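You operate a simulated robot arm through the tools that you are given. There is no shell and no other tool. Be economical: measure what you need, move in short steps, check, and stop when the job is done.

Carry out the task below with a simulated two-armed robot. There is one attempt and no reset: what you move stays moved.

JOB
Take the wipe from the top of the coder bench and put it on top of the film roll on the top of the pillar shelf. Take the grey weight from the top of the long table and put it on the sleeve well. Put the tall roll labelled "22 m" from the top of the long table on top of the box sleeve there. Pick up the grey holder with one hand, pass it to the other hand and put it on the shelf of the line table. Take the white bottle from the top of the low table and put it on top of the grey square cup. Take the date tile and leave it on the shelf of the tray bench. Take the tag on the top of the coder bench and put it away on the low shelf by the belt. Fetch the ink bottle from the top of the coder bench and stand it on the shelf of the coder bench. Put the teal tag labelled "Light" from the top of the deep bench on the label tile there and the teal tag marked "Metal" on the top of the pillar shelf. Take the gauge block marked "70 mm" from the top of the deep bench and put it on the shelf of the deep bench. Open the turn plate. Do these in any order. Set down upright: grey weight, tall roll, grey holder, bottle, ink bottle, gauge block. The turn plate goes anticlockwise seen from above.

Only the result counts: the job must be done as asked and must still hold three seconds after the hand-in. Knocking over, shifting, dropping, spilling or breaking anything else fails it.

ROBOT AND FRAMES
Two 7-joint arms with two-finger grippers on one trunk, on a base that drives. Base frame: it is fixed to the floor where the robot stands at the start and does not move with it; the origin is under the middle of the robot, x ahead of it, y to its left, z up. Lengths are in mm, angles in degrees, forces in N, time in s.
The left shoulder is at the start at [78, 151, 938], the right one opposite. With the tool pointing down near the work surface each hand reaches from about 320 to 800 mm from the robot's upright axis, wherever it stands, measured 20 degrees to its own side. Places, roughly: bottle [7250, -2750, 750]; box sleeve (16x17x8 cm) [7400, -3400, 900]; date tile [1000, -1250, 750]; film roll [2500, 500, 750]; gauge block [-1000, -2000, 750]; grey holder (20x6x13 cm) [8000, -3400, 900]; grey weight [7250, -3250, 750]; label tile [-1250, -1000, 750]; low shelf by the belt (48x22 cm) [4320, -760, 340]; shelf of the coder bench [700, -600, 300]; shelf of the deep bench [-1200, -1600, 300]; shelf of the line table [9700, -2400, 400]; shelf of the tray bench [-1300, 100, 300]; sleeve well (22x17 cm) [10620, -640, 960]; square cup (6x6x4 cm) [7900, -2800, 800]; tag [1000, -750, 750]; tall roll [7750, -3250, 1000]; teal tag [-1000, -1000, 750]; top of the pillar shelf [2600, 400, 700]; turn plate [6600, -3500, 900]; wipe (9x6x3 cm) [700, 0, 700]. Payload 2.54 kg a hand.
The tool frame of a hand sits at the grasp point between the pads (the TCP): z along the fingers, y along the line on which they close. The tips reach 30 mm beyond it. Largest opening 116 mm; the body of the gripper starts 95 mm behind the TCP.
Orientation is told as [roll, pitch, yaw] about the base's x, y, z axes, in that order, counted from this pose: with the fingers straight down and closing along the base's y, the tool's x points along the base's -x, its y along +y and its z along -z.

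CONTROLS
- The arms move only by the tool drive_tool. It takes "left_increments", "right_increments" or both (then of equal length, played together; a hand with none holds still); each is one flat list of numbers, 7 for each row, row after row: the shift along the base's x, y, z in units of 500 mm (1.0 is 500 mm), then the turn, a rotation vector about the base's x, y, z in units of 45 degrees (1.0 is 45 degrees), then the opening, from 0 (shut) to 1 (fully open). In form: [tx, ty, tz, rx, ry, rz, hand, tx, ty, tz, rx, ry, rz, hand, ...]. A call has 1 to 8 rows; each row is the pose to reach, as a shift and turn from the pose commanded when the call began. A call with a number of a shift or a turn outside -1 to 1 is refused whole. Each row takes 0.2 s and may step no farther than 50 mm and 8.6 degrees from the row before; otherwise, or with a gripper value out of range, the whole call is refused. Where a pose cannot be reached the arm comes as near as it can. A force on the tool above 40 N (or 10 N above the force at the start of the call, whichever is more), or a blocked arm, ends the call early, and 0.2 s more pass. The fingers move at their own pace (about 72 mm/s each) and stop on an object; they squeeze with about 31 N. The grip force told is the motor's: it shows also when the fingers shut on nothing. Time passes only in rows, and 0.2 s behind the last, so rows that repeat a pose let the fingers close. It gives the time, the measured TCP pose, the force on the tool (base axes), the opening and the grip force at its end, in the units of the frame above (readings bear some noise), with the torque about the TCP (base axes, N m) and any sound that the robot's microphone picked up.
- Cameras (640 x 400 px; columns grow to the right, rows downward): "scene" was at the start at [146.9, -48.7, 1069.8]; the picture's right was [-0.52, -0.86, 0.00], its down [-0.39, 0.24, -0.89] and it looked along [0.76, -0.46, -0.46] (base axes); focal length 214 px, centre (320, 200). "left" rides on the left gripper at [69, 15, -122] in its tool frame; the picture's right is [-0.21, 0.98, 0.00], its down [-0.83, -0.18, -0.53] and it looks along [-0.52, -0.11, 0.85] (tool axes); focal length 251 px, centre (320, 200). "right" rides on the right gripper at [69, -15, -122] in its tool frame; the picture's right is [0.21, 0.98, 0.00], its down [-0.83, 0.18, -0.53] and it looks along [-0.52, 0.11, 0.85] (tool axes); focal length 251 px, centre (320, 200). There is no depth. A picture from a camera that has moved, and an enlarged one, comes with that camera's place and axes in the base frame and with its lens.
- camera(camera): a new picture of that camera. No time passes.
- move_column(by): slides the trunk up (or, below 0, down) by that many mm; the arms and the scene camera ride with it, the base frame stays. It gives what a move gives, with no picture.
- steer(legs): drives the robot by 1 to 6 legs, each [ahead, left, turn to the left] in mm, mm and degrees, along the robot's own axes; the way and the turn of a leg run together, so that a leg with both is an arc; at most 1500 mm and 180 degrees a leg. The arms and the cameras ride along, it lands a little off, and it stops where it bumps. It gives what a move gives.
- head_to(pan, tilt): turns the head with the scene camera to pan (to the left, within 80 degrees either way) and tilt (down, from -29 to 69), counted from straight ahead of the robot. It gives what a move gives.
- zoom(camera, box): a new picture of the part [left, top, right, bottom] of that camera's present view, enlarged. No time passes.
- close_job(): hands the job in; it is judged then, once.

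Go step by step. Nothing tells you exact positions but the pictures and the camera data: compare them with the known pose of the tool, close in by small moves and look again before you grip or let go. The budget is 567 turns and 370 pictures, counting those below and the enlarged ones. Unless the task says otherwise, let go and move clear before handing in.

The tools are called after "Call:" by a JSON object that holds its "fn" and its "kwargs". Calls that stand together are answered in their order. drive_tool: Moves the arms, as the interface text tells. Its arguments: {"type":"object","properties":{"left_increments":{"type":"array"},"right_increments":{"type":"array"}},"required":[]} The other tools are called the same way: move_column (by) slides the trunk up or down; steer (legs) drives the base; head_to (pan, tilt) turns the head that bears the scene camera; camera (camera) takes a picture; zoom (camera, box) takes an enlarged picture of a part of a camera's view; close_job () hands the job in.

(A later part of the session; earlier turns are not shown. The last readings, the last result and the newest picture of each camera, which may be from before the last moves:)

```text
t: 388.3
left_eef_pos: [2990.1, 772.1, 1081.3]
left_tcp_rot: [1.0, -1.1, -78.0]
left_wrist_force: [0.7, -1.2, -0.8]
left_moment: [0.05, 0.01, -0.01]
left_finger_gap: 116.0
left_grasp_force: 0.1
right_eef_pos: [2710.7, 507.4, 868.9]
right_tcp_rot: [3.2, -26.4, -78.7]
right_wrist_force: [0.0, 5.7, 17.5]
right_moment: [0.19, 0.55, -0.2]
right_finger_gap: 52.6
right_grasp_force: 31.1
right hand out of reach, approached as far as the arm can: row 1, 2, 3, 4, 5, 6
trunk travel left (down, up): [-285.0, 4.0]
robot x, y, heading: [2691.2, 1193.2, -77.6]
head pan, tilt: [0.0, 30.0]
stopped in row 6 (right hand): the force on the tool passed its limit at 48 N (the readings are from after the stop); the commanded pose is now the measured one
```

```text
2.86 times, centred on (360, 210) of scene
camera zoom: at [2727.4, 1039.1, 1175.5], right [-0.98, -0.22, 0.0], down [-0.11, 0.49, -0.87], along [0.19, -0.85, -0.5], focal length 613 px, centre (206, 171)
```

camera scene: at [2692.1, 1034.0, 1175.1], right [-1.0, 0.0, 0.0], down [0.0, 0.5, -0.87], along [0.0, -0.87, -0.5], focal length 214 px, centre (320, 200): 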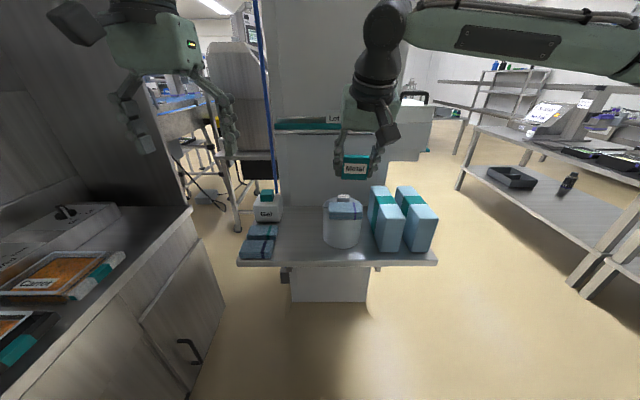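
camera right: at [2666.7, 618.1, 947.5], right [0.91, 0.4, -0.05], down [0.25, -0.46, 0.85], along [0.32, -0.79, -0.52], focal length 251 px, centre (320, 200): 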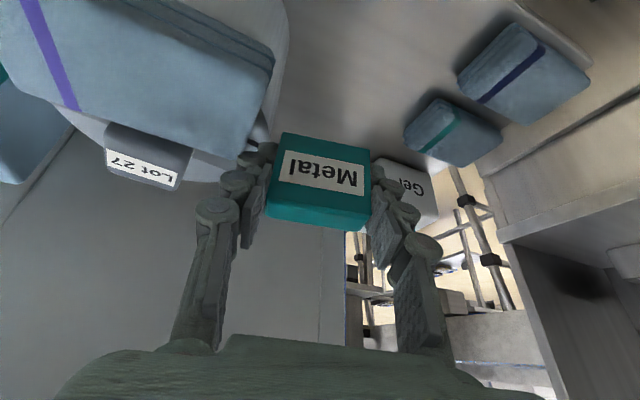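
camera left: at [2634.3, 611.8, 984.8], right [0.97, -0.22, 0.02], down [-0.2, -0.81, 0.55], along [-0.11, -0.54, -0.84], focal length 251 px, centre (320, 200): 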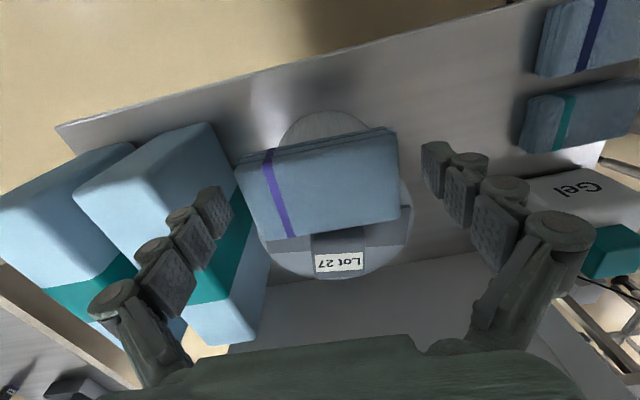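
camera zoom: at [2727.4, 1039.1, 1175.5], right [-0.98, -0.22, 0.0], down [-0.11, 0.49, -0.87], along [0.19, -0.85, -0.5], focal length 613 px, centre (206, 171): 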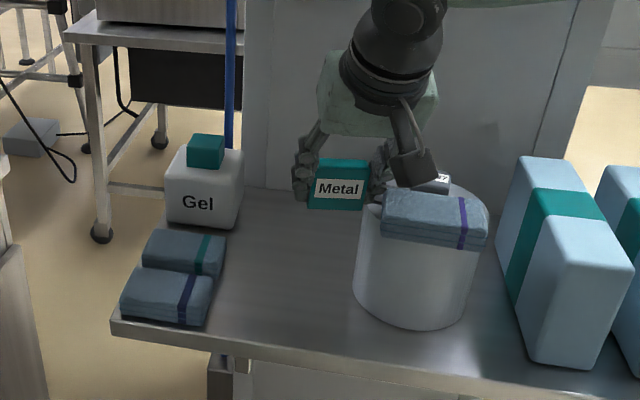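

The arm drifted and a finger pressed on the roll's edge. I'll lift straight up and check the wipe.

Call:
{"fn": "drive_tool", "kwargs": {"right_increments": [0.0, 0, 0.06, 0, 0, 0, 0, 0.02, 0.0, 0.14, 0, 0, 0, 0, 0.04, 0.04, 0.2, 0, 0, 0, 0]}}

Call:
{"fn": "zoom", "kwargs": {"camera": "scene", "box": [310, 160, 430, 260]}}

```text
t: 389.1
left_eef_pos: [2990.3, 770.4, 1083.0]
left_tcp_rot: [1.0, -1.2, -78.0]
left_wrist_force: [0.5, -0.2, -0.2]
left_moment: [-0.03, -0.02, 0.0]
left_finger_gap: 116.2
left_grasp_force: 0.1
right_eef_pos: [2727.9, 529.4, 965.0]
right_tcp_rot: [3.0, -26.1, -78.6]
right_wrist_force: [0.4, 0.8, 0.7]
right_moment: [0.0, 0.02, 0.01]
right_finger_gap: 52.5
right_grasp_force: 31.2
trunk travel left (down, up): [-285.0, 4.0]
robot x, y, heading: [2696.4, 1194.7, -77.7]
head pan, tilt: [0.0, 30.0]
```

```text
4.00 times, centred on (370, 210) of scene
camera zoom: at [2727.4, 1039.1, 1175.3], right [-0.98, -0.22, 0.0], down [-0.11, 0.49, -0.87], along [0.19, -0.85, -0.5], focal length 858 px, centre (120, 160)
```

zoom: 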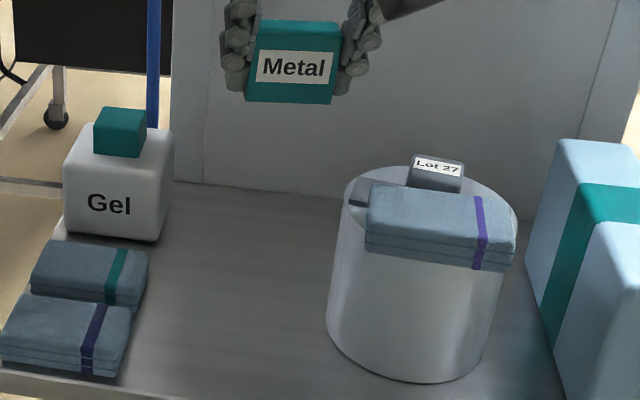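

The wipe and block are still fine on the roll. I'll raise and retract the right hand, turn the robot another 12° left for better reach.

Call:
{"fn": "drive_tool", "kwargs": {"right_increments": [0.0, 0.06, 0.06, 0, 0, 0, 0, 0.0, 0.14, 0.1, 0, 0, 0, 0]}}

Call:
{"fn": "steer", "kwargs": {"legs": [[0, 0, 13]]}}

Call:
{"fn": "drive_tool", "kwargs": {"right_increments": [-0.06, 0, 0, 0, 0, 0, 0, -0.12, -0.04, 0, 0, 0, 0, 0, -0.17, -0.1, 0, 0, 0, 0, 0]}}

Call:
{"fn": "camera", "kwargs": {"camera": "right"}}

```text
t: 389.7
left_eef_pos: [2990.0, 771.0, 1082.0]
left_tcp_rot: [1.1, -1.2, -78.0]
left_wrist_force: [0.1, -0.9, 0.8]
left_moment: [-0.02, 0.03, -0.02]
left_finger_gap: 115.9
left_grasp_force: 0.1
right_eef_pos: [2729.0, 597.4, 1013.4]
right_tcp_rot: [3.0, -26.0, -78.7]
right_wrist_force: [0.3, -0.4, -0.5]
right_moment: [-0.03, 0.02, 0.03]
right_finger_gap: 52.3
right_grasp_force: 30.8
trunk travel left (down, up): [-285.0, 4.0]
robot x, y, heading: [2693.7, 1194.0, -77.6]
head pan, tilt: [0.0, 30.0]
```

```text
t: 390.9
left_eef_pos: [3077.4, 848.9, 1082.6]
left_tcp_rot: [1.0, -1.2, -65.1]
left_wrist_force: [0.2, 0.6, -0.2]
left_moment: [-0.01, 0.01, 0.02]
left_finger_gap: 116.0
left_grasp_force: 0.1
right_eef_pos: [2861.0, 620.3, 1014.3]
right_tcp_rot: [3.1, -26.0, -65.7]
right_wrist_force: [0.6, -0.2, 0.4]
right_moment: [0.01, 0.0, -0.03]
right_finger_gap: 52.7
right_grasp_force: 30.5
trunk travel left (down, up): [-285.0, 4.0]
robot x, y, heading: [2692.4, 1197.2, -64.3]
head pan, tilt: [0.0, 30.0]
```

```text
t: 391.7
left_eef_pos: [3077.5, 847.5, 1082.4]
left_tcp_rot: [1.1, -1.2, -65.2]
left_wrist_force: [0.0, 0.1, 0.8]
left_moment: [0.0, -0.05, 0.01]
left_finger_gap: 116.0
left_grasp_force: 0.0
right_eef_pos: [2775.9, 569.8, 1013.0]
right_tcp_rot: [3.1, -26.1, -65.7]
right_wrist_force: [-1.5, -0.2, -0.3]
right_moment: [0.0, 0.0, 0.03]
right_finger_gap: 52.5
right_grasp_force: 31.5
trunk travel left (down, up): [-285.0, 4.0]
robot x, y, heading: [2689.0, 1195.0, -64.5]
head pan, tilt: [0.0, 30.0]
```

```text
213 pictures are left
camera right: at [2708.9, 668.3, 1093.3], right [0.8, 0.6, -0.05], down [0.35, -0.4, 0.85], along [0.49, -0.7, -0.52], focal length 251 px, centre (320, 200)
```

right: 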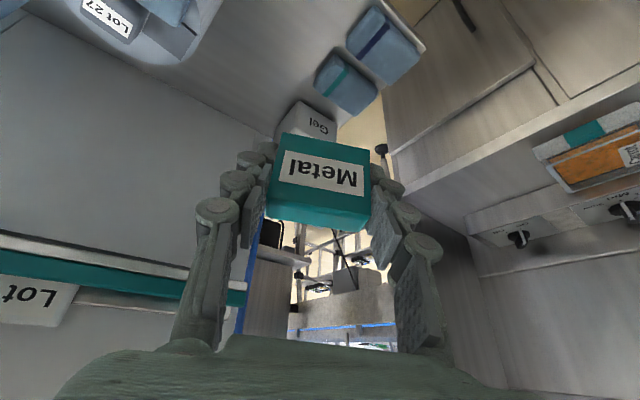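

Call:
{"fn": "drive_tool", "kwargs": {"right_increments": [-0.01, -0.08, -0.02, 0, 0, 0, 0, -0.026, -0.16, -0.06, 0, 0, 0, 0, -0.026, -0.18, -0.14, 0, 0, 0, 0, -0.026, -0.18, -0.23, 0, 0, 0, 0, -0.026, -0.18, -0.32, 0, 0, 0, 0]}}

Call:
{"fn": "camera", "kwargs": {"camera": "right"}}

Call:
{"fn": "camera", "kwargs": {"camera": "scene"}}

```text
t: 392.9
left_eef_pos: [3077.4, 847.3, 1082.8]
left_tcp_rot: [1.1, -1.1, -65.1]
left_wrist_force: [-0.2, -0.9, -0.4]
left_moment: [0.01, -0.03, 0.01]
left_finger_gap: 116.2
left_grasp_force: 0.0
right_eef_pos: [2765.2, 480.7, 853.2]
right_tcp_rot: [2.9, -26.0, -65.7]
right_wrist_force: [0.8, 0.0, -0.1]
right_moment: [0.03, 0.03, 0.02]
right_finger_gap: 52.6
right_grasp_force: 31.2
trunk travel left (down, up): [-285.0, 4.0]
robot x, y, heading: [2692.2, 1193.4, -64.5]
head pan, tilt: [0.0, 30.0]
```

```text
212 pictures are left
camera right: at [2697.0, 578.1, 932.4], right [0.8, 0.6, -0.05], down [0.35, -0.4, 0.85], along [0.49, -0.7, -0.52], focal length 251 px, centre (320, 200)
```

right: 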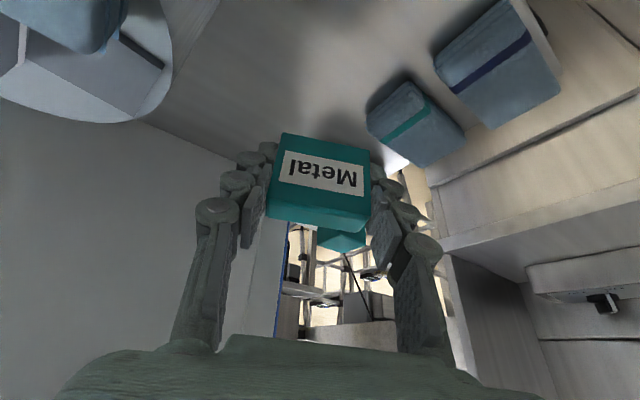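

```text
211 pictures are left
camera scene: at [2761.3, 1049.6, 1175.2], right [-0.9, -0.43, 0.0], down [-0.22, 0.45, -0.87], along [0.37, -0.78, -0.5], focal length 214 px, centre (320, 200)
```

scene: 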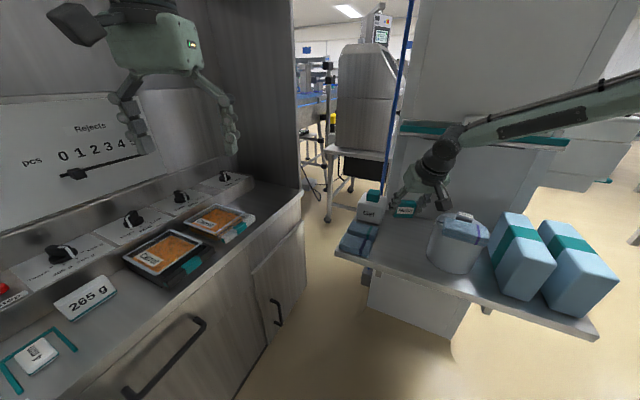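

Call:
{"fn": "drive_tool", "kwargs": {"right_increments": [0, 0, -0.07, 0, 0, 0, 0, 0, 0, -0.13, 0, 0, 0, 0, 0, 0, -0.16, 0, 0, 0, 0, 0, 0, -0.18, 0, 0, 0, 0]}}

Call:
{"fn": "zoom", "kwargs": {"camera": "scene", "box": [330, 140, 510, 270]}}

```text
t: 393.9
left_eef_pos: [3077.9, 848.2, 1082.2]
left_tcp_rot: [1.0, -1.1, -65.1]
left_wrist_force: [-0.4, 0.3, 0.8]
left_moment: [-0.03, 0.02, 0.0]
left_finger_gap: 115.9
left_grasp_force: 0.1
right_eef_pos: [2764.8, 480.3, 761.5]
right_tcp_rot: [3.2, -26.0, -65.7]
right_wrist_force: [0.0, -0.2, -0.7]
right_moment: [0.01, 0.0, 0.01]
right_finger_gap: 52.7
right_grasp_force: 30.8
trunk travel left (down, up): [-285.0, 4.0]
robot x, y, heading: [2690.9, 1197.5, -64.3]
head pan, tilt: [0.0, 30.0]
```

```text
3.08 times, centred on (420, 205) of scene
camera zoom: at [2761.2, 1050.0, 1175.2], right [-0.9, -0.43, 0.0], down [-0.22, 0.45, -0.87], along [0.37, -0.78, -0.5], focal length 660 px, centre (12, 185)
```

zoom: 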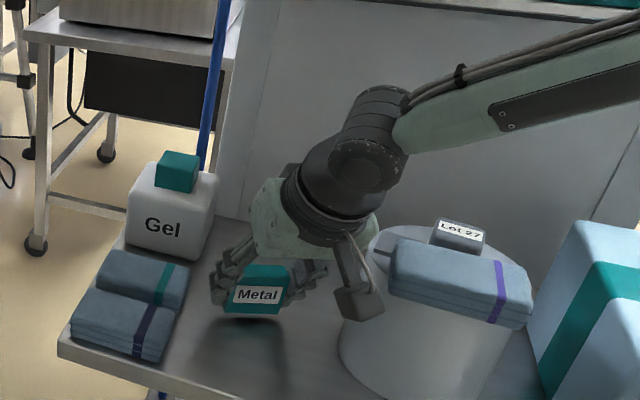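

Nearly down, clear of roll and gel. A few more mm.

Call:
{"fn": "drive_tool", "kwargs": {"right_increments": [0, 0, -0.01, 0, 0, 0, 0, 0, 0, -0.02, 0, 0, 0, 0, 0, 0, -0.03, 0, 0, 0, 0, 0, 0, -0.04, 0, 0, 0, 0]}}

Call:
{"fn": "zoom", "kwargs": {"camera": "scene", "box": [380, 180, 460, 250]}}

```text
t: 395.0
left_eef_pos: [3077.2, 849.8, 1082.8]
left_tcp_rot: [1.1, -1.2, -65.2]
left_wrist_force: [-0.2, -0.2, -0.5]
left_moment: [0.0, 0.0, 0.03]
left_finger_gap: 115.9
left_grasp_force: 0.1
right_eef_pos: [2766.3, 477.3, 752.8]
right_tcp_rot: [3.1, -27.0, -65.8]
right_wrist_force: [-2.3, 5.0, 19.9]
right_moment: [-0.05, 0.65, -0.18]
right_finger_gap: 52.7
right_grasp_force: 31.1
trunk travel left (down, up): [-285.0, 4.0]
robot x, y, heading: [2691.2, 1194.5, -64.8]
head pan, tilt: [0.0, 30.0]
stopped in row 4 (right hand): the force on the tool passed its limit at 43 N (the readings are from after the stop); the commanded pose is now the measured one
```

```text
5.71 times, centred on (420, 215) of scene
camera zoom: at [2760.6, 1052.6, 1175.5], right [-0.9, -0.43, 0.0], down [-0.21, 0.45, -0.87], along [0.37, -0.78, -0.5], focal length 1226 px, centre (-251, 114)
```

zoom: 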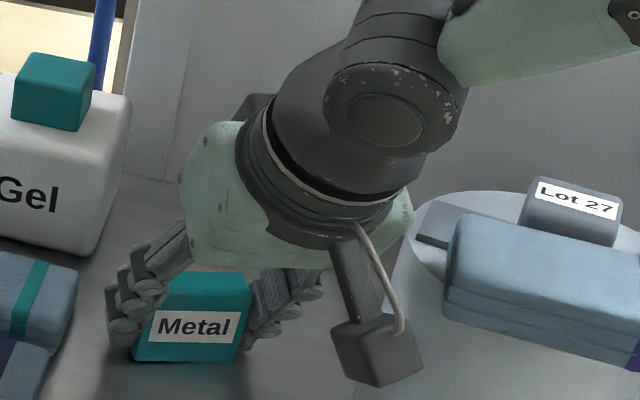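

Touchdown. Open moderately and lift straight up.

Call:
{"fn": "drive_tool", "kwargs": {"right_increments": [0, 0, 0.004, 0, 0, 0, 0.55, 0, 0, 0.004, 0, 0, 0, 0.68, 0, 0, 0.01, 0, 0, 0, 0.68, 0, 0, 0.09, 0, 0, 0, 0.68, 0, 0, 0.18, 0, 0, 0, 0.68, 0, 0, 0.27, 0, 0, 0, 0.68, 0, 0.02, 0.36, 0, 0, 0, 0.68, -0.03, 0.06, 0.44, 0, 0, 0, 0.68]}}

Call:
{"fn": "zoom", "kwargs": {"camera": "scene", "box": [330, 140, 510, 270]}}

```text
t: 396.8
left_eef_pos: [3076.2, 848.3, 1083.9]
left_tcp_rot: [1.1, -1.2, -65.1]
left_wrist_force: [0.5, 0.1, 0.8]
left_moment: [0.0, -0.02, -0.01]
left_finger_gap: 115.9
left_grasp_force: 0.0
right_eef_pos: [2750.1, 507.7, 970.0]
right_tcp_rot: [3.1, -26.4, -65.7]
right_wrist_force: [-0.1, 0.5, 0.0]
right_moment: [-0.04, -0.01, 0.03]
right_finger_gap: 79.0
right_grasp_force: 0.2
trunk travel left (down, up): [-285.0, 4.0]
robot x, y, heading: [2689.1, 1195.9, -64.3]
head pan, tilt: [0.0, 30.0]
```

```text
3.08 times, centred on (420, 205) of scene
camera zoom: at [2760.6, 1051.1, 1175.4], right [-0.9, -0.43, 0.0], down [-0.21, 0.45, -0.87], along [0.37, -0.78, -0.5], focal length 660 px, centre (12, 185)
```

zoom: 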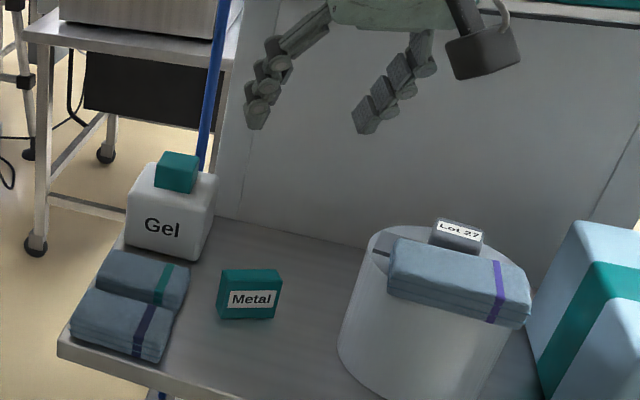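

Both are placed. I'll retract the right hand, turn around and drive back behind the coder bench for the tag.

Call:
{"fn": "drive_tool", "kwargs": {"right_increments": [-0.05, 0.07, 0.03, 0, 0, 0, 1, -0.1, 0.14, 0.06, 0, 0, 0, 1, -0.15, 0.2, 0.1, 0, 0, 0, 1, -0.2, 0.26, 0.14, 0, 0, 0, 1, -0.26, 0.3, 0.18, 0, 0, 0, 1, -0.32, 0.34, 0.2, 0, 0, 0, 1]}}

Call:
{"fn": "steer", "kwargs": {"legs": [[0, 0, -116], [900, 0, 0], [0, 1000, 0], [0, 850, 0]]}}

Call:
{"fn": "head_to", "kwargs": {"pan": 0, "tilt": 25}}

Call:
{"fn": "camera", "kwargs": {"camera": "scene"}}

```text
t: 398.2
left_eef_pos: [3076.9, 848.1, 1082.6]
left_tcp_rot: [1.1, -1.1, -65.1]
left_wrist_force: [0.8, 0.9, 0.2]
left_moment: [0.0, -0.04, -0.03]
left_finger_gap: 115.9
left_grasp_force: 0.1
right_eef_pos: [2588.6, 676.4, 1064.5]
right_tcp_rot: [3.1, -26.5, -65.6]
right_wrist_force: [-0.2, -0.1, 0.4]
right_moment: [0.0, -0.06, -0.04]
right_finger_gap: 116.1
right_grasp_force: 0.1
trunk travel left (down, up): [-285.0, 4.0]
robot x, y, heading: [2695.1, 1199.5, -64.9]
head pan, tilt: [0.0, 30.0]
```

```text
t: 425.6
left_eef_pos: [1247.6, -832.5, 1082.5]
left_tcp_rot: [1.1, -1.2, 176.0]
left_wrist_force: [0.3, -0.1, 0.4]
left_moment: [0.01, 0.0, 0.0]
left_finger_gap: 116.0
left_grasp_force: 0.1
right_eef_pos: [1333.2, -321.3, 1064.8]
right_tcp_rot: [3.2, -26.5, 175.4]
right_wrist_force: [0.1, 0.1, 0.5]
right_moment: [-0.03, -0.02, -0.01]
right_finger_gap: 116.2
right_grasp_force: 0.0
trunk travel left (down, up): [-285.0, 4.0]
robot x, y, heading: [1736.8, -660.6, 176.4]
head pan, tilt: [0.0, 30.0]
```

```text
t: 426.3
left_eef_pos: [1248.9, -831.5, 1083.0]
left_tcp_rot: [1.0, -1.2, 176.0]
left_wrist_force: [0.3, -0.4, -0.2]
left_moment: [0.0, 0.03, 0.01]
left_finger_gap: 116.4
left_grasp_force: 0.1
right_eef_pos: [1332.3, -320.0, 1066.4]
right_tcp_rot: [3.1, -26.5, 175.4]
right_wrist_force: [0.2, -0.6, 0.5]
right_moment: [0.04, -0.03, 0.0]
right_finger_gap: 116.3
right_grasp_force: 0.1
trunk travel left (down, up): [-285.0, 4.0]
robot x, y, heading: [1737.0, -660.7, 176.7]
head pan, tilt: [0.0, 25.0]
```

```text
207 pictures are left
camera scene: at [1578.6, -653.5, 1183.2], right [0.06, 1.0, 0.0], down [0.42, -0.03, -0.91], along [-0.9, 0.05, -0.42], focal length 214 px, centre (320, 200)
```

scene: 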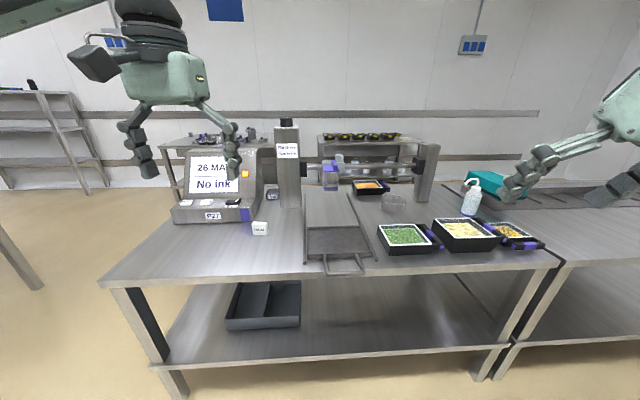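

Call:
{"fn": "zoom", "kwargs": {"camera": "scene", "box": [160, 140, 320, 260]}}

```text
3.33 times, centred on (240, 200) of scene
camera zoom: at [1578.6, -653.5, 1183.2], right [0.06, 1.0, 0.0], down [0.42, -0.03, -0.91], along [-0.9, 0.05, -0.42], focal length 715 px, centre (587, 200)
```

zoom: 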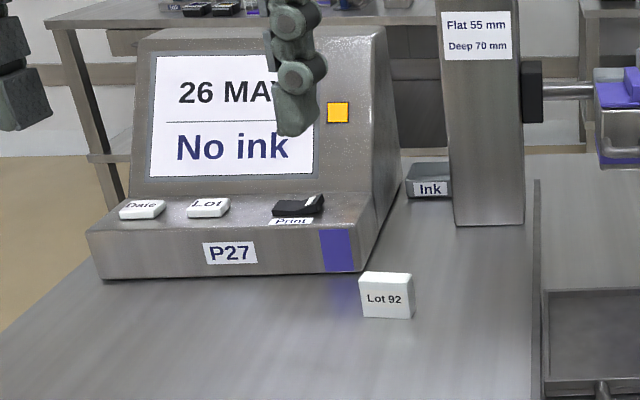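

The tag "Lot 92" stands at about (883, -845). I'll first put the left arm into its low-reach posture using the known sequence.

Call:
{"fn": "drive_tool", "kwargs": {"left_increments": [0.06, 0.02, 0.04, 0, 0, 0, 1, 0.12, 0.04, 0.08, 0, 0, 0, 1, 0.19, 0.06, 0.12, 0, 0, 0, 1, 0.266, 0.08, 0.16, 0, 0, 0, 1]}}

Call:
{"fn": "drive_tool", "kwargs": {"left_increments": [-0.06, 0, -0.07, 0, 0.17, 0, 1, -0.12, 0, -0.14, 0, 0.34, 0, 1, -0.18, 0, -0.21, 0, 0.5, 0, 1, -0.24, 0, -0.28, 0, 0.67, 0, 1, -0.3, 0, -0.35, 0, 0.84, 0, 1, -0.36, 0, -0.42, 0, 1, 0, 1, -0.42, 0, -0.49, 0, 1, 0, 1, -0.46, 0, -0.56, 0, 1, 0, 1]}}

Call:
{"fn": "camera", "kwargs": {"camera": "scene"}}

```text
t: 427.3
left_eef_pos: [1379.1, -792.2, 1163.0]
left_tcp_rot: [1.1, -1.1, 176.0]
left_wrist_force: [0.5, -0.7, 0.2]
left_moment: [-0.02, 0.01, 0.0]
left_finger_gap: 116.0
left_grasp_force: 0.1
right_eef_pos: [1333.6, -318.9, 1065.7]
right_tcp_rot: [3.1, -26.5, 175.4]
right_wrist_force: [0.4, -0.2, 1.0]
right_moment: [0.01, 0.01, 0.02]
right_finger_gap: 116.0
right_grasp_force: 0.1
trunk travel left (down, up): [-285.0, 4.0]
robot x, y, heading: [1735.3, -660.0, 176.5]
head pan, tilt: [0.0, 25.0]
```

```text
t: 429.1
left_eef_pos: [1151.4, -792.1, 881.8]
left_tcp_rot: [5.2, -46.1, 174.2]
left_wrist_force: [-0.3, -0.2, 0.1]
left_moment: [0.04, 0.03, 0.01]
left_finger_gap: 115.8
left_grasp_force: 0.1
right_eef_pos: [1332.5, -320.6, 1065.8]
right_tcp_rot: [3.1, -26.5, 175.3]
right_wrist_force: [-0.7, 0.2, -0.1]
right_moment: [-0.01, 0.02, -0.01]
right_finger_gap: 116.1
right_grasp_force: 0.0
trunk travel left (down, up): [-285.0, 4.0]
robot x, y, heading: [1736.3, -662.4, 176.7]
head pan, tilt: [0.0, 25.0]
```

```text
205 pictures are left
camera scene: at [1578.3, -653.6, 1183.2], right [0.06, 1.0, 0.0], down [0.42, -0.03, -0.91], along [-0.9, 0.05, -0.42], focal length 214 px, centre (320, 200)
```

scene: 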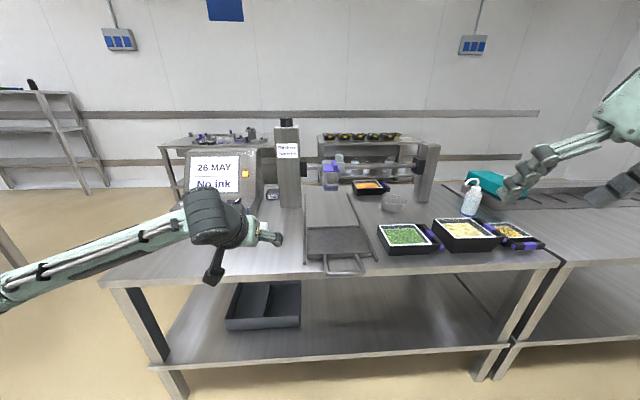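

Call:
{"fn": "move_column", "kwargs": {"by": -85}}

Call:
{"fn": "steer", "kwargs": {"legs": [[150, 15, 3.3]]}}

Call:
{"fn": "camera", "kwargs": {"camera": "left"}}

```text
t: 430.3
left_eef_pos: [1151.7, -791.8, 797.1]
left_tcp_rot: [5.0, -46.0, 174.4]
left_wrist_force: [0.6, 0.0, -0.6]
left_moment: [0.01, -0.01, 0.0]
left_finger_gap: 116.3
left_grasp_force: 0.0
right_eef_pos: [1332.9, -321.5, 980.5]
right_tcp_rot: [3.1, -26.5, 175.4]
right_wrist_force: [-0.1, -0.7, 0.3]
right_moment: [-0.01, 0.03, 0.0]
right_finger_gap: 116.0
right_grasp_force: 0.1
trunk travel left (down, up): [-200.0, 89.0]
robot x, y, heading: [1739.1, -660.4, 176.5]
head pan, tilt: [0.0, 25.0]
```

```text
t: 431.7
left_eef_pos: [1014.8, -835.4, 797.7]
left_tcp_rot: [5.1, -46.1, 177.5]
left_wrist_force: [-0.3, -0.3, -1.0]
left_moment: [-0.01, 0.01, 0.01]
left_finger_gap: 116.4
left_grasp_force: 0.0
right_eef_pos: [1169.8, -353.2, 979.9]
right_tcp_rot: [3.0, -26.4, 178.6]
right_wrist_force: [-0.3, 0.2, 0.6]
right_moment: [0.01, -0.02, 0.05]
right_finger_gap: 116.0
right_grasp_force: 0.0
trunk travel left (down, up): [-200.0, 89.0]
robot x, y, heading: [1592.7, -672.1, 180.0]
head pan, tilt: [0.0, 25.0]
```

```text
204 pictures are left
camera left: at [1151.3, -845.1, 833.0], right [-0.13, -0.97, 0.21], down [-0.19, 0.24, 0.95], along [-0.97, 0.08, -0.22], focal length 251 px, centre (320, 200)
```

left: 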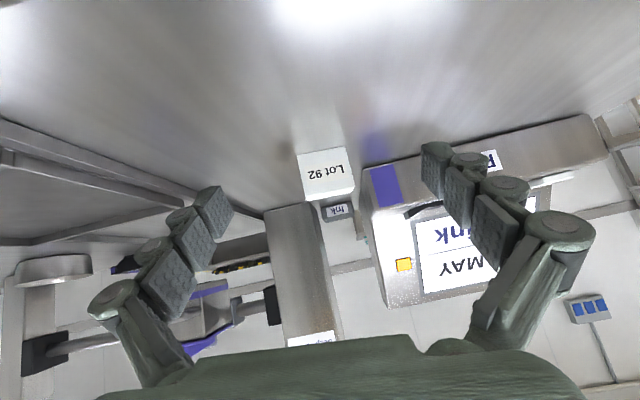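

Call:
{"fn": "drive_tool", "kwargs": {"left_increments": [-0.08, 0, -0.02, 0, 0, 0, 0.8, -0.16, 0, -0.04, 0, 0, 0, 0.8, -0.22, -0.002, -0.05, 0, 0, 0, 0.8]}}

Call:
{"fn": "camera", "kwargs": {"camera": "left"}}

```text
t: 432.5
left_eef_pos: [903.0, -836.6, 769.5]
left_tcp_rot: [5.1, -45.9, 177.5]
left_wrist_force: [0.1, -0.1, 0.1]
left_moment: [-0.01, -0.01, -0.03]
left_finger_gap: 92.6
left_grasp_force: 0.1
right_eef_pos: [1170.2, -354.5, 980.1]
right_tcp_rot: [3.1, -26.6, 178.6]
right_wrist_force: [0.1, 0.0, -1.4]
right_moment: [0.0, 0.0, 0.0]
right_finger_gap: 115.8
right_grasp_force: 0.0
trunk travel left (down, up): [-200.0, 89.0]
robot x, y, heading: [1595.1, -673.4, 180.0]
head pan, tilt: [0.0, 25.0]
```

```text
203 pictures are left
camera left: at [1039.8, -846.6, 806.2], right [-0.13, -0.97, 0.21], down [-0.19, 0.24, 0.95], along [-0.97, 0.08, -0.22], focal length 251 px, centre (320, 200)
```

left: 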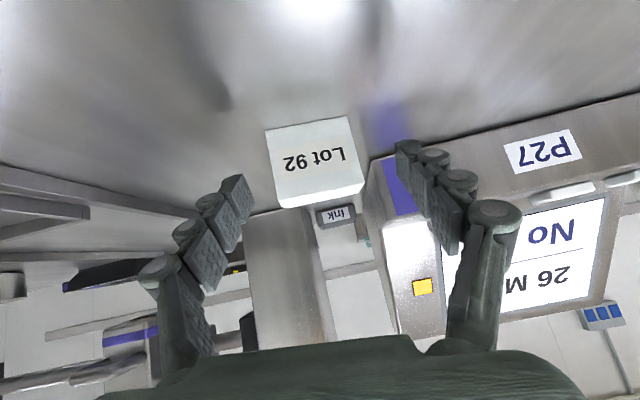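

Call:
{"fn": "drive_tool", "kwargs": {"left_increments": [-0.03, 0.0, -0.012, 0, 0, 0, 0.8, -0.052, 0.0, -0.02, 0, 0, 0, 0.8, -0.052, 0.0, -0.02, 0, 0, 0, 0.4, -0.052, 0.0, -0.02, 0, 0, 0, 0, -0.052, 0.0, -0.02, 0, 0, 0, 0]}}

Call:
{"fn": "camera", "kwargs": {"camera": "left"}}

```text
t: 433.7
left_eef_pos: [877.8, -836.7, 760.4]
left_tcp_rot: [5.0, -46.0, 177.5]
left_wrist_force: [-0.3, 1.9, 1.3]
left_moment: [0.05, -0.02, 0.0]
left_finger_gap: 54.7
left_grasp_force: 31.0
right_eef_pos: [1170.0, -353.0, 979.2]
right_tcp_rot: [3.1, -26.4, 178.6]
right_wrist_force: [-0.6, 0.1, 1.2]
right_moment: [-0.01, 0.0, 0.01]
right_finger_gap: 115.8
right_grasp_force: 0.2
trunk travel left (down, up): [-200.0, 89.0]
robot x, y, heading: [1592.4, -672.7, 179.9]
head pan, tilt: [0.0, 25.0]
```

```text
202 pictures are left
camera left: at [1013.6, -846.3, 797.3], right [-0.13, -0.97, 0.21], down [-0.19, 0.24, 0.95], along [-0.97, 0.08, -0.22], focal length 251 px, centre (320, 200)
```

left: 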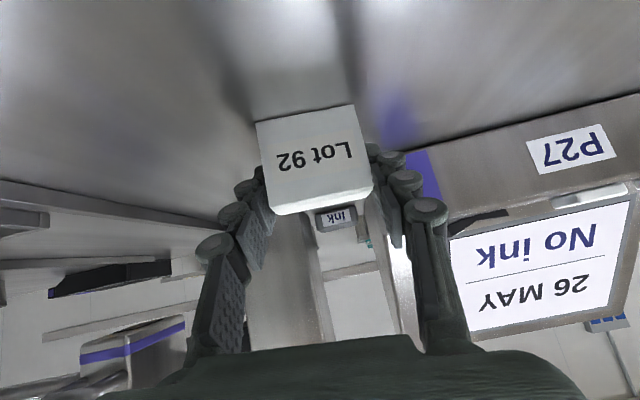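

Gripped. Lift, back away from the bench and turn toward the belt.

Call:
{"fn": "drive_tool", "kwargs": {"left_increments": [0, 0, 0.05, 0, 0, 0, 0, 0.02, 0, 0.12, 0, 0, 0, 0, 0.1, 0, 0.14, 0, 0, 0, 0, 0.16, 0, 0.14, 0, 0, 0, 0]}}

Call:
{"fn": "steer", "kwargs": {"legs": [[-250, 0, 0], [0, 400, 0], [0, 0, 90], [0, 0, 90]]}}

Call:
{"fn": "head_to", "kwargs": {"pan": 10, "tilt": 15}}

Call:
{"fn": "camera", "kwargs": {"camera": "scene"}}

```text
t: 434.7
left_eef_pos: [959.4, -836.4, 831.9]
left_tcp_rot: [5.1, -46.1, 177.6]
left_wrist_force: [0.2, -0.4, -0.1]
left_moment: [-0.02, 0.0, 0.01]
left_finger_gap: 54.5
left_grasp_force: 31.2
right_eef_pos: [1168.5, -354.0, 979.7]
right_tcp_rot: [3.1, -26.5, 178.6]
right_wrist_force: [0.0, 0.3, 0.7]
right_moment: [0.02, 0.04, 0.0]
right_finger_gap: 116.3
right_grasp_force: 0.0
trunk travel left (down, up): [-200.0, 89.0]
robot x, y, heading: [1592.2, -671.3, 179.8]
head pan, tilt: [0.0, 25.0]
```

```text
t: 448.4
left_eef_pos: [2475.5, -915.1, 831.7]
left_tcp_rot: [5.1, -46.1, -2.6]
left_wrist_force: [-0.2, 0.8, 0.5]
left_moment: [0.01, -0.02, 0.0]
left_finger_gap: 53.4
left_grasp_force: 31.1
right_eef_pos: [2263.1, -1394.8, 981.7]
right_tcp_rot: [3.0, -26.5, -1.4]
right_wrist_force: [0.0, 1.3, 0.1]
right_moment: [-0.03, 0.06, 0.02]
right_finger_gap: 116.0
right_grasp_force: 0.0
trunk travel left (down, up): [-200.0, 89.0]
robot x, y, heading: [1840.7, -1078.0, -0.3]
head pan, tilt: [0.0, 25.0]
```

```text
t: 449.1
left_eef_pos: [2476.2, -914.7, 831.5]
left_tcp_rot: [5.1, -46.0, -2.7]
left_wrist_force: [0.0, 0.1, -1.6]
left_moment: [-0.01, 0.0, 0.04]
left_finger_gap: 53.5
left_grasp_force: 31.3
right_eef_pos: [2263.2, -1395.8, 980.7]
right_tcp_rot: [3.1, -26.5, -1.4]
right_wrist_force: [-0.9, 0.6, 0.0]
right_moment: [0.0, -0.05, 0.02]
right_finger_gap: 116.2
right_grasp_force: 0.1
trunk travel left (down, up): [-200.0, 89.0]
robot x, y, heading: [1840.5, -1075.2, -0.2]
head pan, tilt: [10.0, 15.0]
```

```text
201 pictures are left
camera scene: at [2000.3, -1063.3, 1114.4], right [0.17, -0.99, 0.0], down [-0.26, -0.04, -0.97], along [0.95, 0.16, -0.26], focal length 214 px, centre (320, 200)
```

scene: 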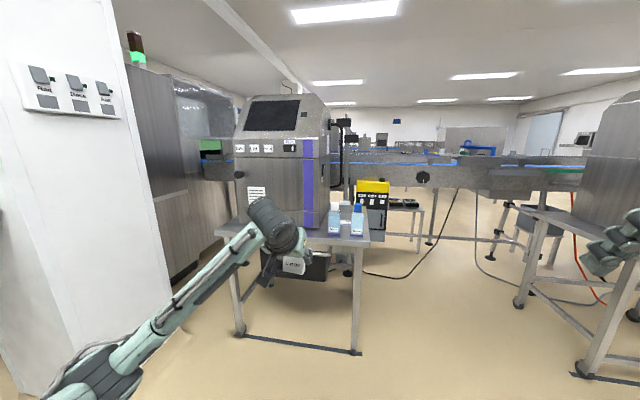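

The low shelf is hidden behind the printer table. I'll move along the clear corridor at y ≈ -1620 to see behind it.

Call:
{"fn": "steer", "kwargs": {"legs": [[0, -540, 0], [1350, 0, 0]]}}

Call:
{"fn": "head_to", "kwargs": {"pan": 25, "tilt": 22}}

Call:
{"fn": "camera", "kwargs": {"camera": "scene"}}

```text
t: 459.9
left_eef_pos: [3682.8, -1478.7, 828.6]
left_tcp_rot: [5.8, -45.0, -4.7]
left_wrist_force: [-6.7, 1.5, 2.8]
left_moment: [-0.09, -0.06, -0.27]
left_finger_gap: 52.9
left_grasp_force: 30.3
right_eef_pos: [3465.2, -1956.5, 980.6]
right_tcp_rot: [3.0, -26.5, -2.9]
right_wrist_force: [-0.2, 0.4, 0.2]
right_moment: [-0.01, 0.01, -0.03]
right_finger_gap: 116.2
right_grasp_force: 0.1
trunk travel left (down, up): [-200.0, 89.0]
robot x, y, heading: [3052.3, -1626.5, -1.5]
head pan, tilt: [10.0, 15.0]
stopped in leg 2: the force on the tool passed its limit at 115 N (the readings are from after the stop); the commanded pose is now the measured one
```

```text
t: 460.7
left_eef_pos: [3684.2, -1478.6, 829.0]
left_tcp_rot: [5.8, -44.9, -4.8]
left_wrist_force: [-10.0, 2.8, 2.9]
left_moment: [-0.14, -0.08, -0.33]
left_finger_gap: 52.8
left_grasp_force: 30.5
right_eef_pos: [3464.6, -1955.7, 981.4]
right_tcp_rot: [3.1, -26.4, -2.9]
right_wrist_force: [-0.5, -0.2, 0.7]
right_moment: [0.01, -0.01, 0.03]
right_finger_gap: 116.2
right_grasp_force: 0.1
trunk travel left (down, up): [-200.0, 89.0]
robot x, y, heading: [3049.3, -1632.8, -1.4]
head pan, tilt: [25.0, 22.0]
```

```text
200 pictures are left
camera scene: at [3203.5, -1593.9, 1103.3], right [0.4, -0.92, 0.0], down [-0.34, -0.15, -0.93], along [0.85, 0.37, -0.37], focal length 214 px, centre (320, 200)
```

scene: 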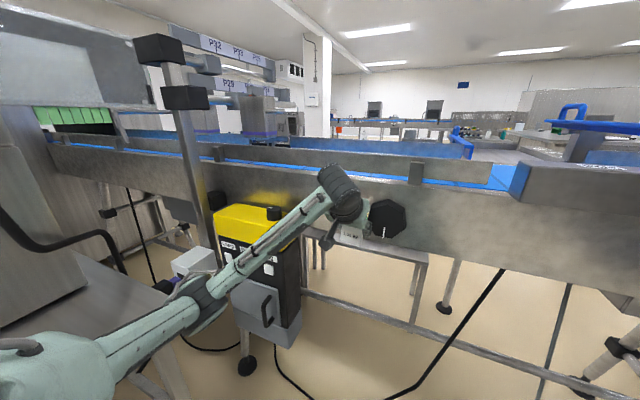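

The hand bumped the conveyor side, which is nearer than I judged. Back off and look.

Call:
{"fn": "steer", "kwargs": {"legs": [[-350, 0, 1.5]]}}

Call:
{"fn": "head_to", "kwargs": {"pan": 15, "tilt": 25}}

Call:
{"fn": "camera", "kwargs": {"camera": "scene"}}

Call:
{"fn": "camera", "kwargs": {"camera": "left"}}

```text
t: 463.0
left_eef_pos: [3326.7, -1456.7, 828.0]
left_tcp_rot: [5.8, -44.9, -3.2]
left_wrist_force: [-0.7, 0.1, 0.6]
left_moment: [0.0, -0.01, 0.02]
left_finger_gap: 52.7
left_grasp_force: 31.0
right_eef_pos: [3120.2, -1938.5, 979.4]
right_tcp_rot: [3.1, -26.5, -1.3]
right_wrist_force: [0.2, 0.5, -1.0]
right_moment: [0.02, 0.0, 0.03]
right_finger_gap: 115.9
right_grasp_force: 0.1
trunk travel left (down, up): [-200.0, 89.0]
robot x, y, heading: [2694.2, -1623.3, -0.0]
head pan, tilt: [25.0, 22.0]
```

```text
t: 463.7
left_eef_pos: [3327.6, -1455.6, 828.7]
left_tcp_rot: [5.7, -44.9, -3.1]
left_wrist_force: [0.2, 0.0, -0.4]
left_moment: [-0.01, 0.0, 0.03]
left_finger_gap: 52.7
left_grasp_force: 30.7
right_eef_pos: [3121.1, -1938.2, 980.7]
right_tcp_rot: [3.1, -26.5, -1.4]
right_wrist_force: [0.1, 0.1, 0.2]
right_moment: [0.0, 0.01, 0.02]
right_finger_gap: 115.9
right_grasp_force: 0.0
trunk travel left (down, up): [-200.0, 89.0]
robot x, y, heading: [2693.2, -1622.6, 0.4]
head pan, tilt: [15.0, 25.0]
```

```text
199 pictures are left
camera scene: at [2855.1, -1599.7, 1098.2], right [0.26, -0.97, 0.0], down [-0.41, -0.11, -0.91], along [0.88, 0.23, -0.42], focal length 214 px, centre (320, 200)
```

scene: 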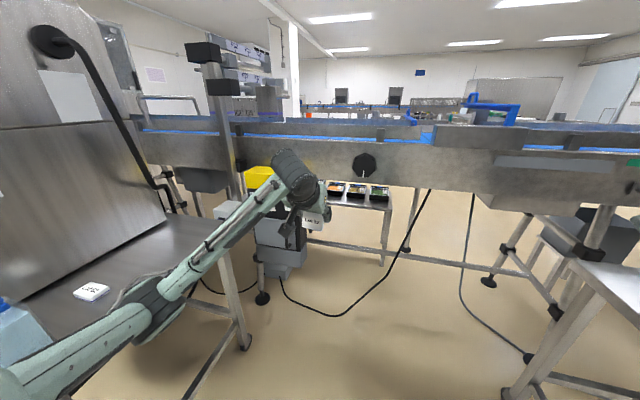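

```text
198 pictures are left
camera left: at [3193.1, -1446.3, 867.2], right [0.14, 0.97, 0.22], down [0.21, -0.25, 0.95], along [0.97, -0.08, -0.24], focal length 251 px, centre (320, 200)
```

left: 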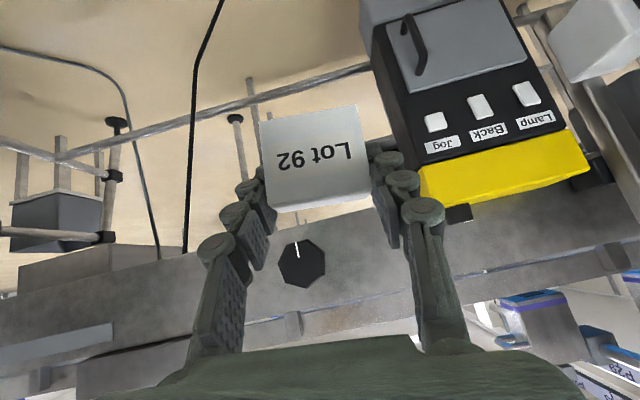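

Call:
{"fn": "zoom", "kwargs": {"camera": "scene", "box": [160, 120, 440, 290]}}

Call:
{"fn": "head_to", "kwargs": {"pan": -40, "tilt": 15}}

Call:
{"fn": "camera", "kwargs": {"camera": "scene"}}

```text
2.29 times, centred on (300, 205) of scene
camera zoom: at [2855.1, -1599.7, 1098.2], right [0.26, -0.97, 0.0], down [-0.41, -0.11, -0.91], along [0.88, 0.23, -0.42], focal length 490 px, centre (366, 189)
```

zoom: 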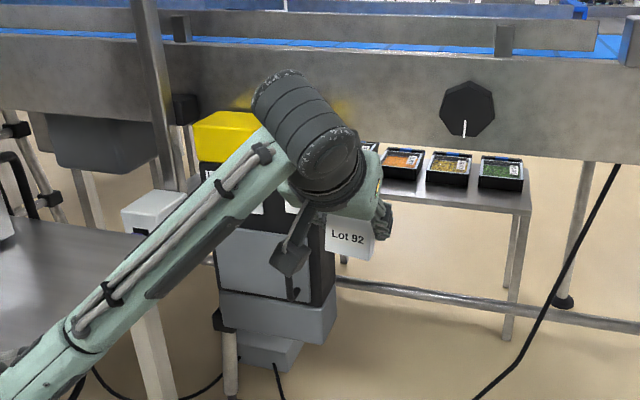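

```text
t: 464.9
left_eef_pos: [3326.2, -1456.1, 828.9]
left_tcp_rot: [5.7, -45.0, -3.3]
left_wrist_force: [-0.2, 0.2, 0.3]
left_moment: [0.01, 0.0, -0.03]
left_finger_gap: 53.0
left_grasp_force: 30.8
right_eef_pos: [3121.6, -1939.5, 980.3]
right_tcp_rot: [3.1, -26.5, -1.3]
right_wrist_force: [0.3, -0.1, -0.2]
right_moment: [0.02, 0.0, -0.01]
right_finger_gap: 116.0
right_grasp_force: 0.0
trunk travel left (down, up): [-200.0, 89.0]
robot x, y, heading: [2696.9, -1622.2, -0.2]
head pan, tilt: [-40.0, 15.0]
```

```text
196 pictures are left
camera scene: at [2837.5, -1683.5, 1114.4], right [-0.64, -0.76, 0.0], down [-0.2, 0.17, -0.97], along [0.74, -0.62, -0.26], focal length 214 px, centre (320, 200)
```

scene: 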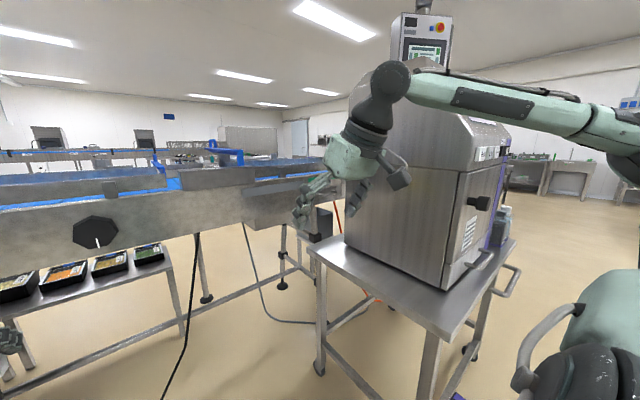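

The low shelf lies on the far side of the conveyor. I'll look for the way around its right-hand end.

Call:
{"fn": "steer", "kwargs": {"legs": [[-400, 0, 0], [0, -1400, 0]]}}

Call:
{"fn": "head_to", "kwargs": {"pan": 10, "tilt": 12}}

Call:
{"fn": "camera", "kwargs": {"camera": "scene"}}

Call:
{"fn": "head_to", "kwargs": {"pan": -45, "tilt": 12}}

Call:
{"fn": "camera", "kwargs": {"camera": "scene"}}

```text
t: 481.1
left_eef_pos: [2898.5, -2909.7, 829.1]
left_tcp_rot: [5.8, -44.9, -4.4]
left_wrist_force: [-0.6, 0.2, -0.3]
left_moment: [0.03, 0.0, 0.03]
left_finger_gap: 52.3
left_grasp_force: 31.0
right_eef_pos: [2680.4, -3390.2, 980.1]
right_tcp_rot: [3.1, -26.5, -2.6]
right_wrist_force: [-0.5, -0.7, 0.3]
right_moment: [-0.02, -0.02, 0.01]
right_finger_gap: 116.4
right_grasp_force: 0.0
trunk travel left (down, up): [-200.0, 89.0]
robot x, y, heading: [2262.8, -3062.0, -1.5]
head pan, tilt: [-40.0, 15.0]
```

```text
t: 482.3
left_eef_pos: [2898.4, -2911.4, 828.0]
left_tcp_rot: [5.8, -44.9, -4.4]
left_wrist_force: [-0.1, 0.6, -0.3]
left_moment: [0.0, 0.0, 0.04]
left_finger_gap: 52.3
left_grasp_force: 31.0
right_eef_pos: [2681.2, -3389.2, 978.8]
right_tcp_rot: [3.1, -26.6, -2.7]
right_wrist_force: [0.3, 0.4, 0.3]
right_moment: [0.0, 0.01, 0.02]
right_finger_gap: 115.8
right_grasp_force: 0.2
trunk travel left (down, up): [-200.0, 89.0]
robot x, y, heading: [2263.0, -3061.7, -1.3]
head pan, tilt: [10.0, 12.0]
```

```text
195 pictures are left
camera scene: at [2425.0, -3052.2, 1119.3], right [0.15, -0.99, 0.0], down [-0.21, -0.03, -0.98], along [0.97, 0.15, -0.21], focal length 214 px, centre (320, 200)
```

scene: 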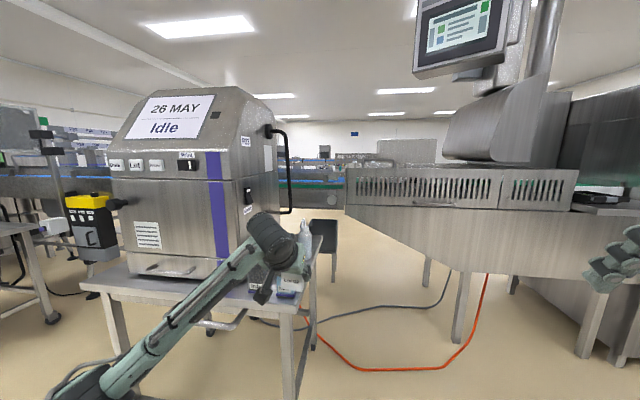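

```text
t: 483.5
left_eef_pos: [2897.7, -2912.1, 829.4]
left_tcp_rot: [5.9, -44.9, -4.4]
left_wrist_force: [-0.7, 0.2, -0.7]
left_moment: [0.02, -0.01, 0.01]
left_finger_gap: 52.3
left_grasp_force: 31.2
right_eef_pos: [2681.7, -3389.2, 980.2]
right_tcp_rot: [3.0, -26.5, -2.6]
right_wrist_force: [-0.2, -0.4, 0.7]
right_moment: [-0.01, 0.02, -0.01]
right_finger_gap: 116.0
right_grasp_force: 0.1
trunk travel left (down, up): [-200.0, 89.0]
robot x, y, heading: [2266.0, -3063.1, -1.4]
head pan, tilt: [-45.0, 12.0]
```

```text
194 pictures are left
camera scene: at [2397.3, -3133.5, 1119.3], right [-0.72, -0.69, 0.0], down [-0.14, 0.15, -0.98], along [0.68, -0.71, -0.21], focal length 214 px, centre (320, 200)
```

scene: 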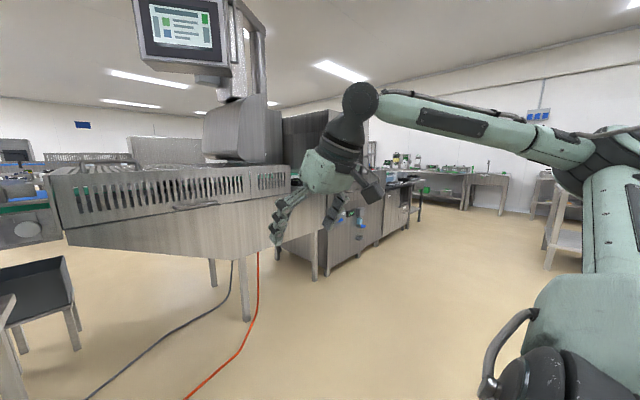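

The line continues south as an oven. I'll drive further south along it to find its end.

Call:
{"fn": "steer", "kwargs": {"legs": [[0, -1400, 1.4]]}}

Call:
{"fn": "head_to", "kwargs": {"pan": -20, "tilt": 10}}

Call:
{"fn": "camera", "kwargs": {"camera": "scene"}}

```text
t: 497.2
left_eef_pos: [2874.0, -4306.9, 829.2]
left_tcp_rot: [5.8, -44.9, -3.2]
left_wrist_force: [-0.2, -0.5, -0.2]
left_moment: [0.03, 0.0, 0.03]
left_finger_gap: 52.3
left_grasp_force: 31.5
right_eef_pos: [2665.8, -4790.2, 980.0]
right_tcp_rot: [3.2, -26.6, -1.5]
right_wrist_force: [0.3, 0.4, -0.6]
right_moment: [0.03, 0.0, 0.02]
right_finger_gap: 116.0
right_grasp_force: 0.1
trunk travel left (down, up): [-200.0, 89.0]
robot x, y, heading: [2242.4, -4468.8, -0.4]
head pan, tilt: [-45.0, 12.0]
```

```text
t: 498.1
left_eef_pos: [2874.7, -4308.3, 828.1]
left_tcp_rot: [5.8, -44.8, -3.2]
left_wrist_force: [-0.1, -0.3, 0.1]
left_moment: [0.01, -0.01, 0.03]
left_finger_gap: 52.2
left_grasp_force: 30.7
right_eef_pos: [2665.9, -4788.4, 981.0]
right_tcp_rot: [3.2, -26.6, -1.5]
right_wrist_force: [-1.2, -0.3, 0.5]
right_moment: [0.0, 0.03, -0.01]
right_finger_gap: 116.2
right_grasp_force: 0.1
trunk travel left (down, up): [-200.0, 89.0]
robot x, y, heading: [2243.5, -4467.8, -0.1]
head pan, tilt: [-20.0, 10.0]
```

```text
193 pictures are left
camera scene: at [2399.6, -4504.3, 1122.6], right [-0.35, -0.94, 0.0], down [-0.16, 0.06, -0.98], along [0.92, -0.34, -0.17], focal length 214 px, centre (320, 200)
```

scene: 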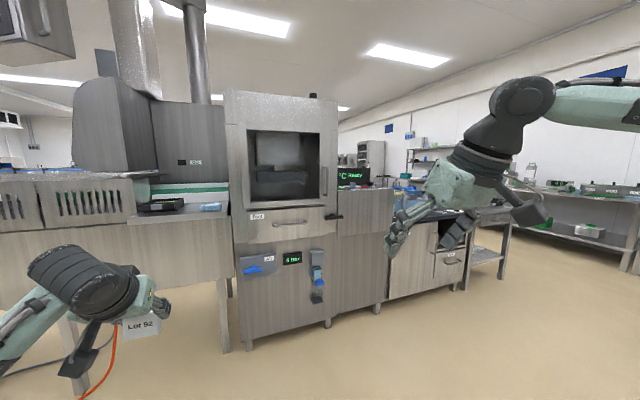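

Call:
{"fn": "steer", "kwargs": {"legs": [[0, -1450, 0], [0, -1400, 0]]}}

Call:
{"fn": "head_to", "kwargs": {"pan": 5, "tilt": 10}}

Call:
{"fn": "camera", "kwargs": {"camera": "scene"}}

```text
t: 510.3
left_eef_pos: [2846.9, -5693.3, 827.4]
left_tcp_rot: [5.7, -44.9, -5.9]
left_wrist_force: [-0.5, 0.3, 0.0]
left_moment: [-0.02, 0.02, 0.02]
left_finger_gap: 52.2
left_grasp_force: 30.8
right_eef_pos: [2618.4, -6165.3, 979.5]
right_tcp_rot: [3.1, -26.5, -4.0]
right_wrist_force: [-0.4, 0.7, -0.9]
right_moment: [0.01, 0.02, 0.0]
right_finger_gap: 115.9
right_grasp_force: 0.1
trunk travel left (down, up): [-200.0, 89.0]
robot x, y, heading: [2209.6, -5827.5, -2.8]
head pan, tilt: [-20.0, 10.0]
stopped in leg 1: the robot was blocked; the commanded pose is now the measured one
```

```text
t: 511.2
left_eef_pos: [2845.9, -5692.2, 828.3]
left_tcp_rot: [5.9, -44.8, -5.8]
left_wrist_force: [0.6, -0.9, -0.4]
left_moment: [0.02, 0.03, 0.0]
left_finger_gap: 52.0
left_grasp_force: 30.9
right_eef_pos: [2617.1, -6167.1, 981.0]
right_tcp_rot: [3.2, -26.6, -4.0]
right_wrist_force: [-0.7, 0.5, 0.4]
right_moment: [0.01, 0.02, 0.01]
right_finger_gap: 115.8
right_grasp_force: 0.1
trunk travel left (down, up): [-200.0, 89.0]
robot x, y, heading: [2208.0, -5829.0, -2.9]
head pan, tilt: [5.0, 10.0]
```

```text
192 pictures are left
camera scene: at [2370.5, -5829.7, 1122.6], right [0.04, -1.0, 0.0], down [-0.17, -0.01, -0.98], along [0.98, 0.04, -0.17], focal length 214 px, centre (320, 200)
```

scene: 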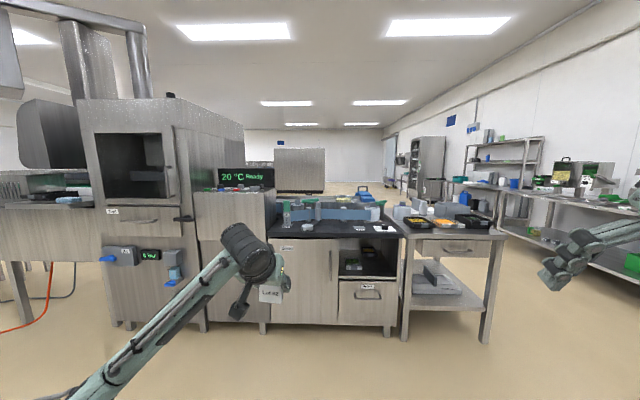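

Call:
{"fn": "head_to", "kwargs": {"pan": -80, "tilt": 30}}

Call:
{"fn": "camera", "kwargs": {"camera": "scene"}}

```text
t: 512.8
left_eef_pos: [2847.1, -5693.8, 829.1]
left_tcp_rot: [5.8, -44.9, -5.8]
left_wrist_force: [-0.1, -0.4, 0.0]
left_moment: [0.02, -0.01, -0.01]
left_finger_gap: 52.3
left_grasp_force: 30.8
right_eef_pos: [2617.5, -6166.6, 980.9]
right_tcp_rot: [3.1, -26.5, -4.0]
right_wrist_force: [0.2, 0.8, -0.7]
right_moment: [-0.02, 0.01, -0.01]
right_finger_gap: 115.8
right_grasp_force: 0.2
trunk travel left (down, up): [-200.0, 89.0]
robot x, y, heading: [2208.7, -5830.1, -2.9]
head pan, tilt: [-80.0, 30.0]
```

```text
191 pictures are left
camera scene: at [2289.0, -5922.9, 1090.3], right [-0.99, -0.13, 0.0], down [-0.06, 0.5, -0.87], along [0.11, -0.86, -0.5], focal length 214 px, centre (320, 200)
```

scene: 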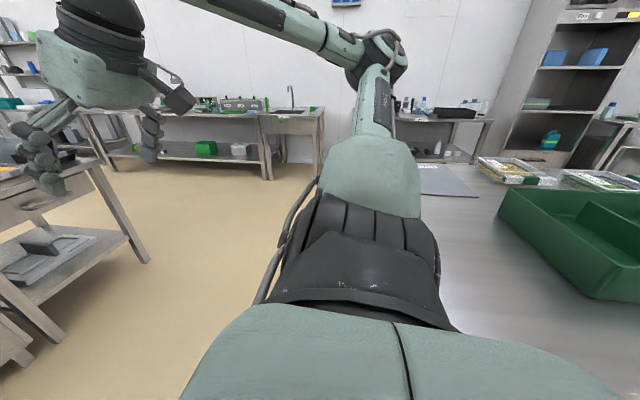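

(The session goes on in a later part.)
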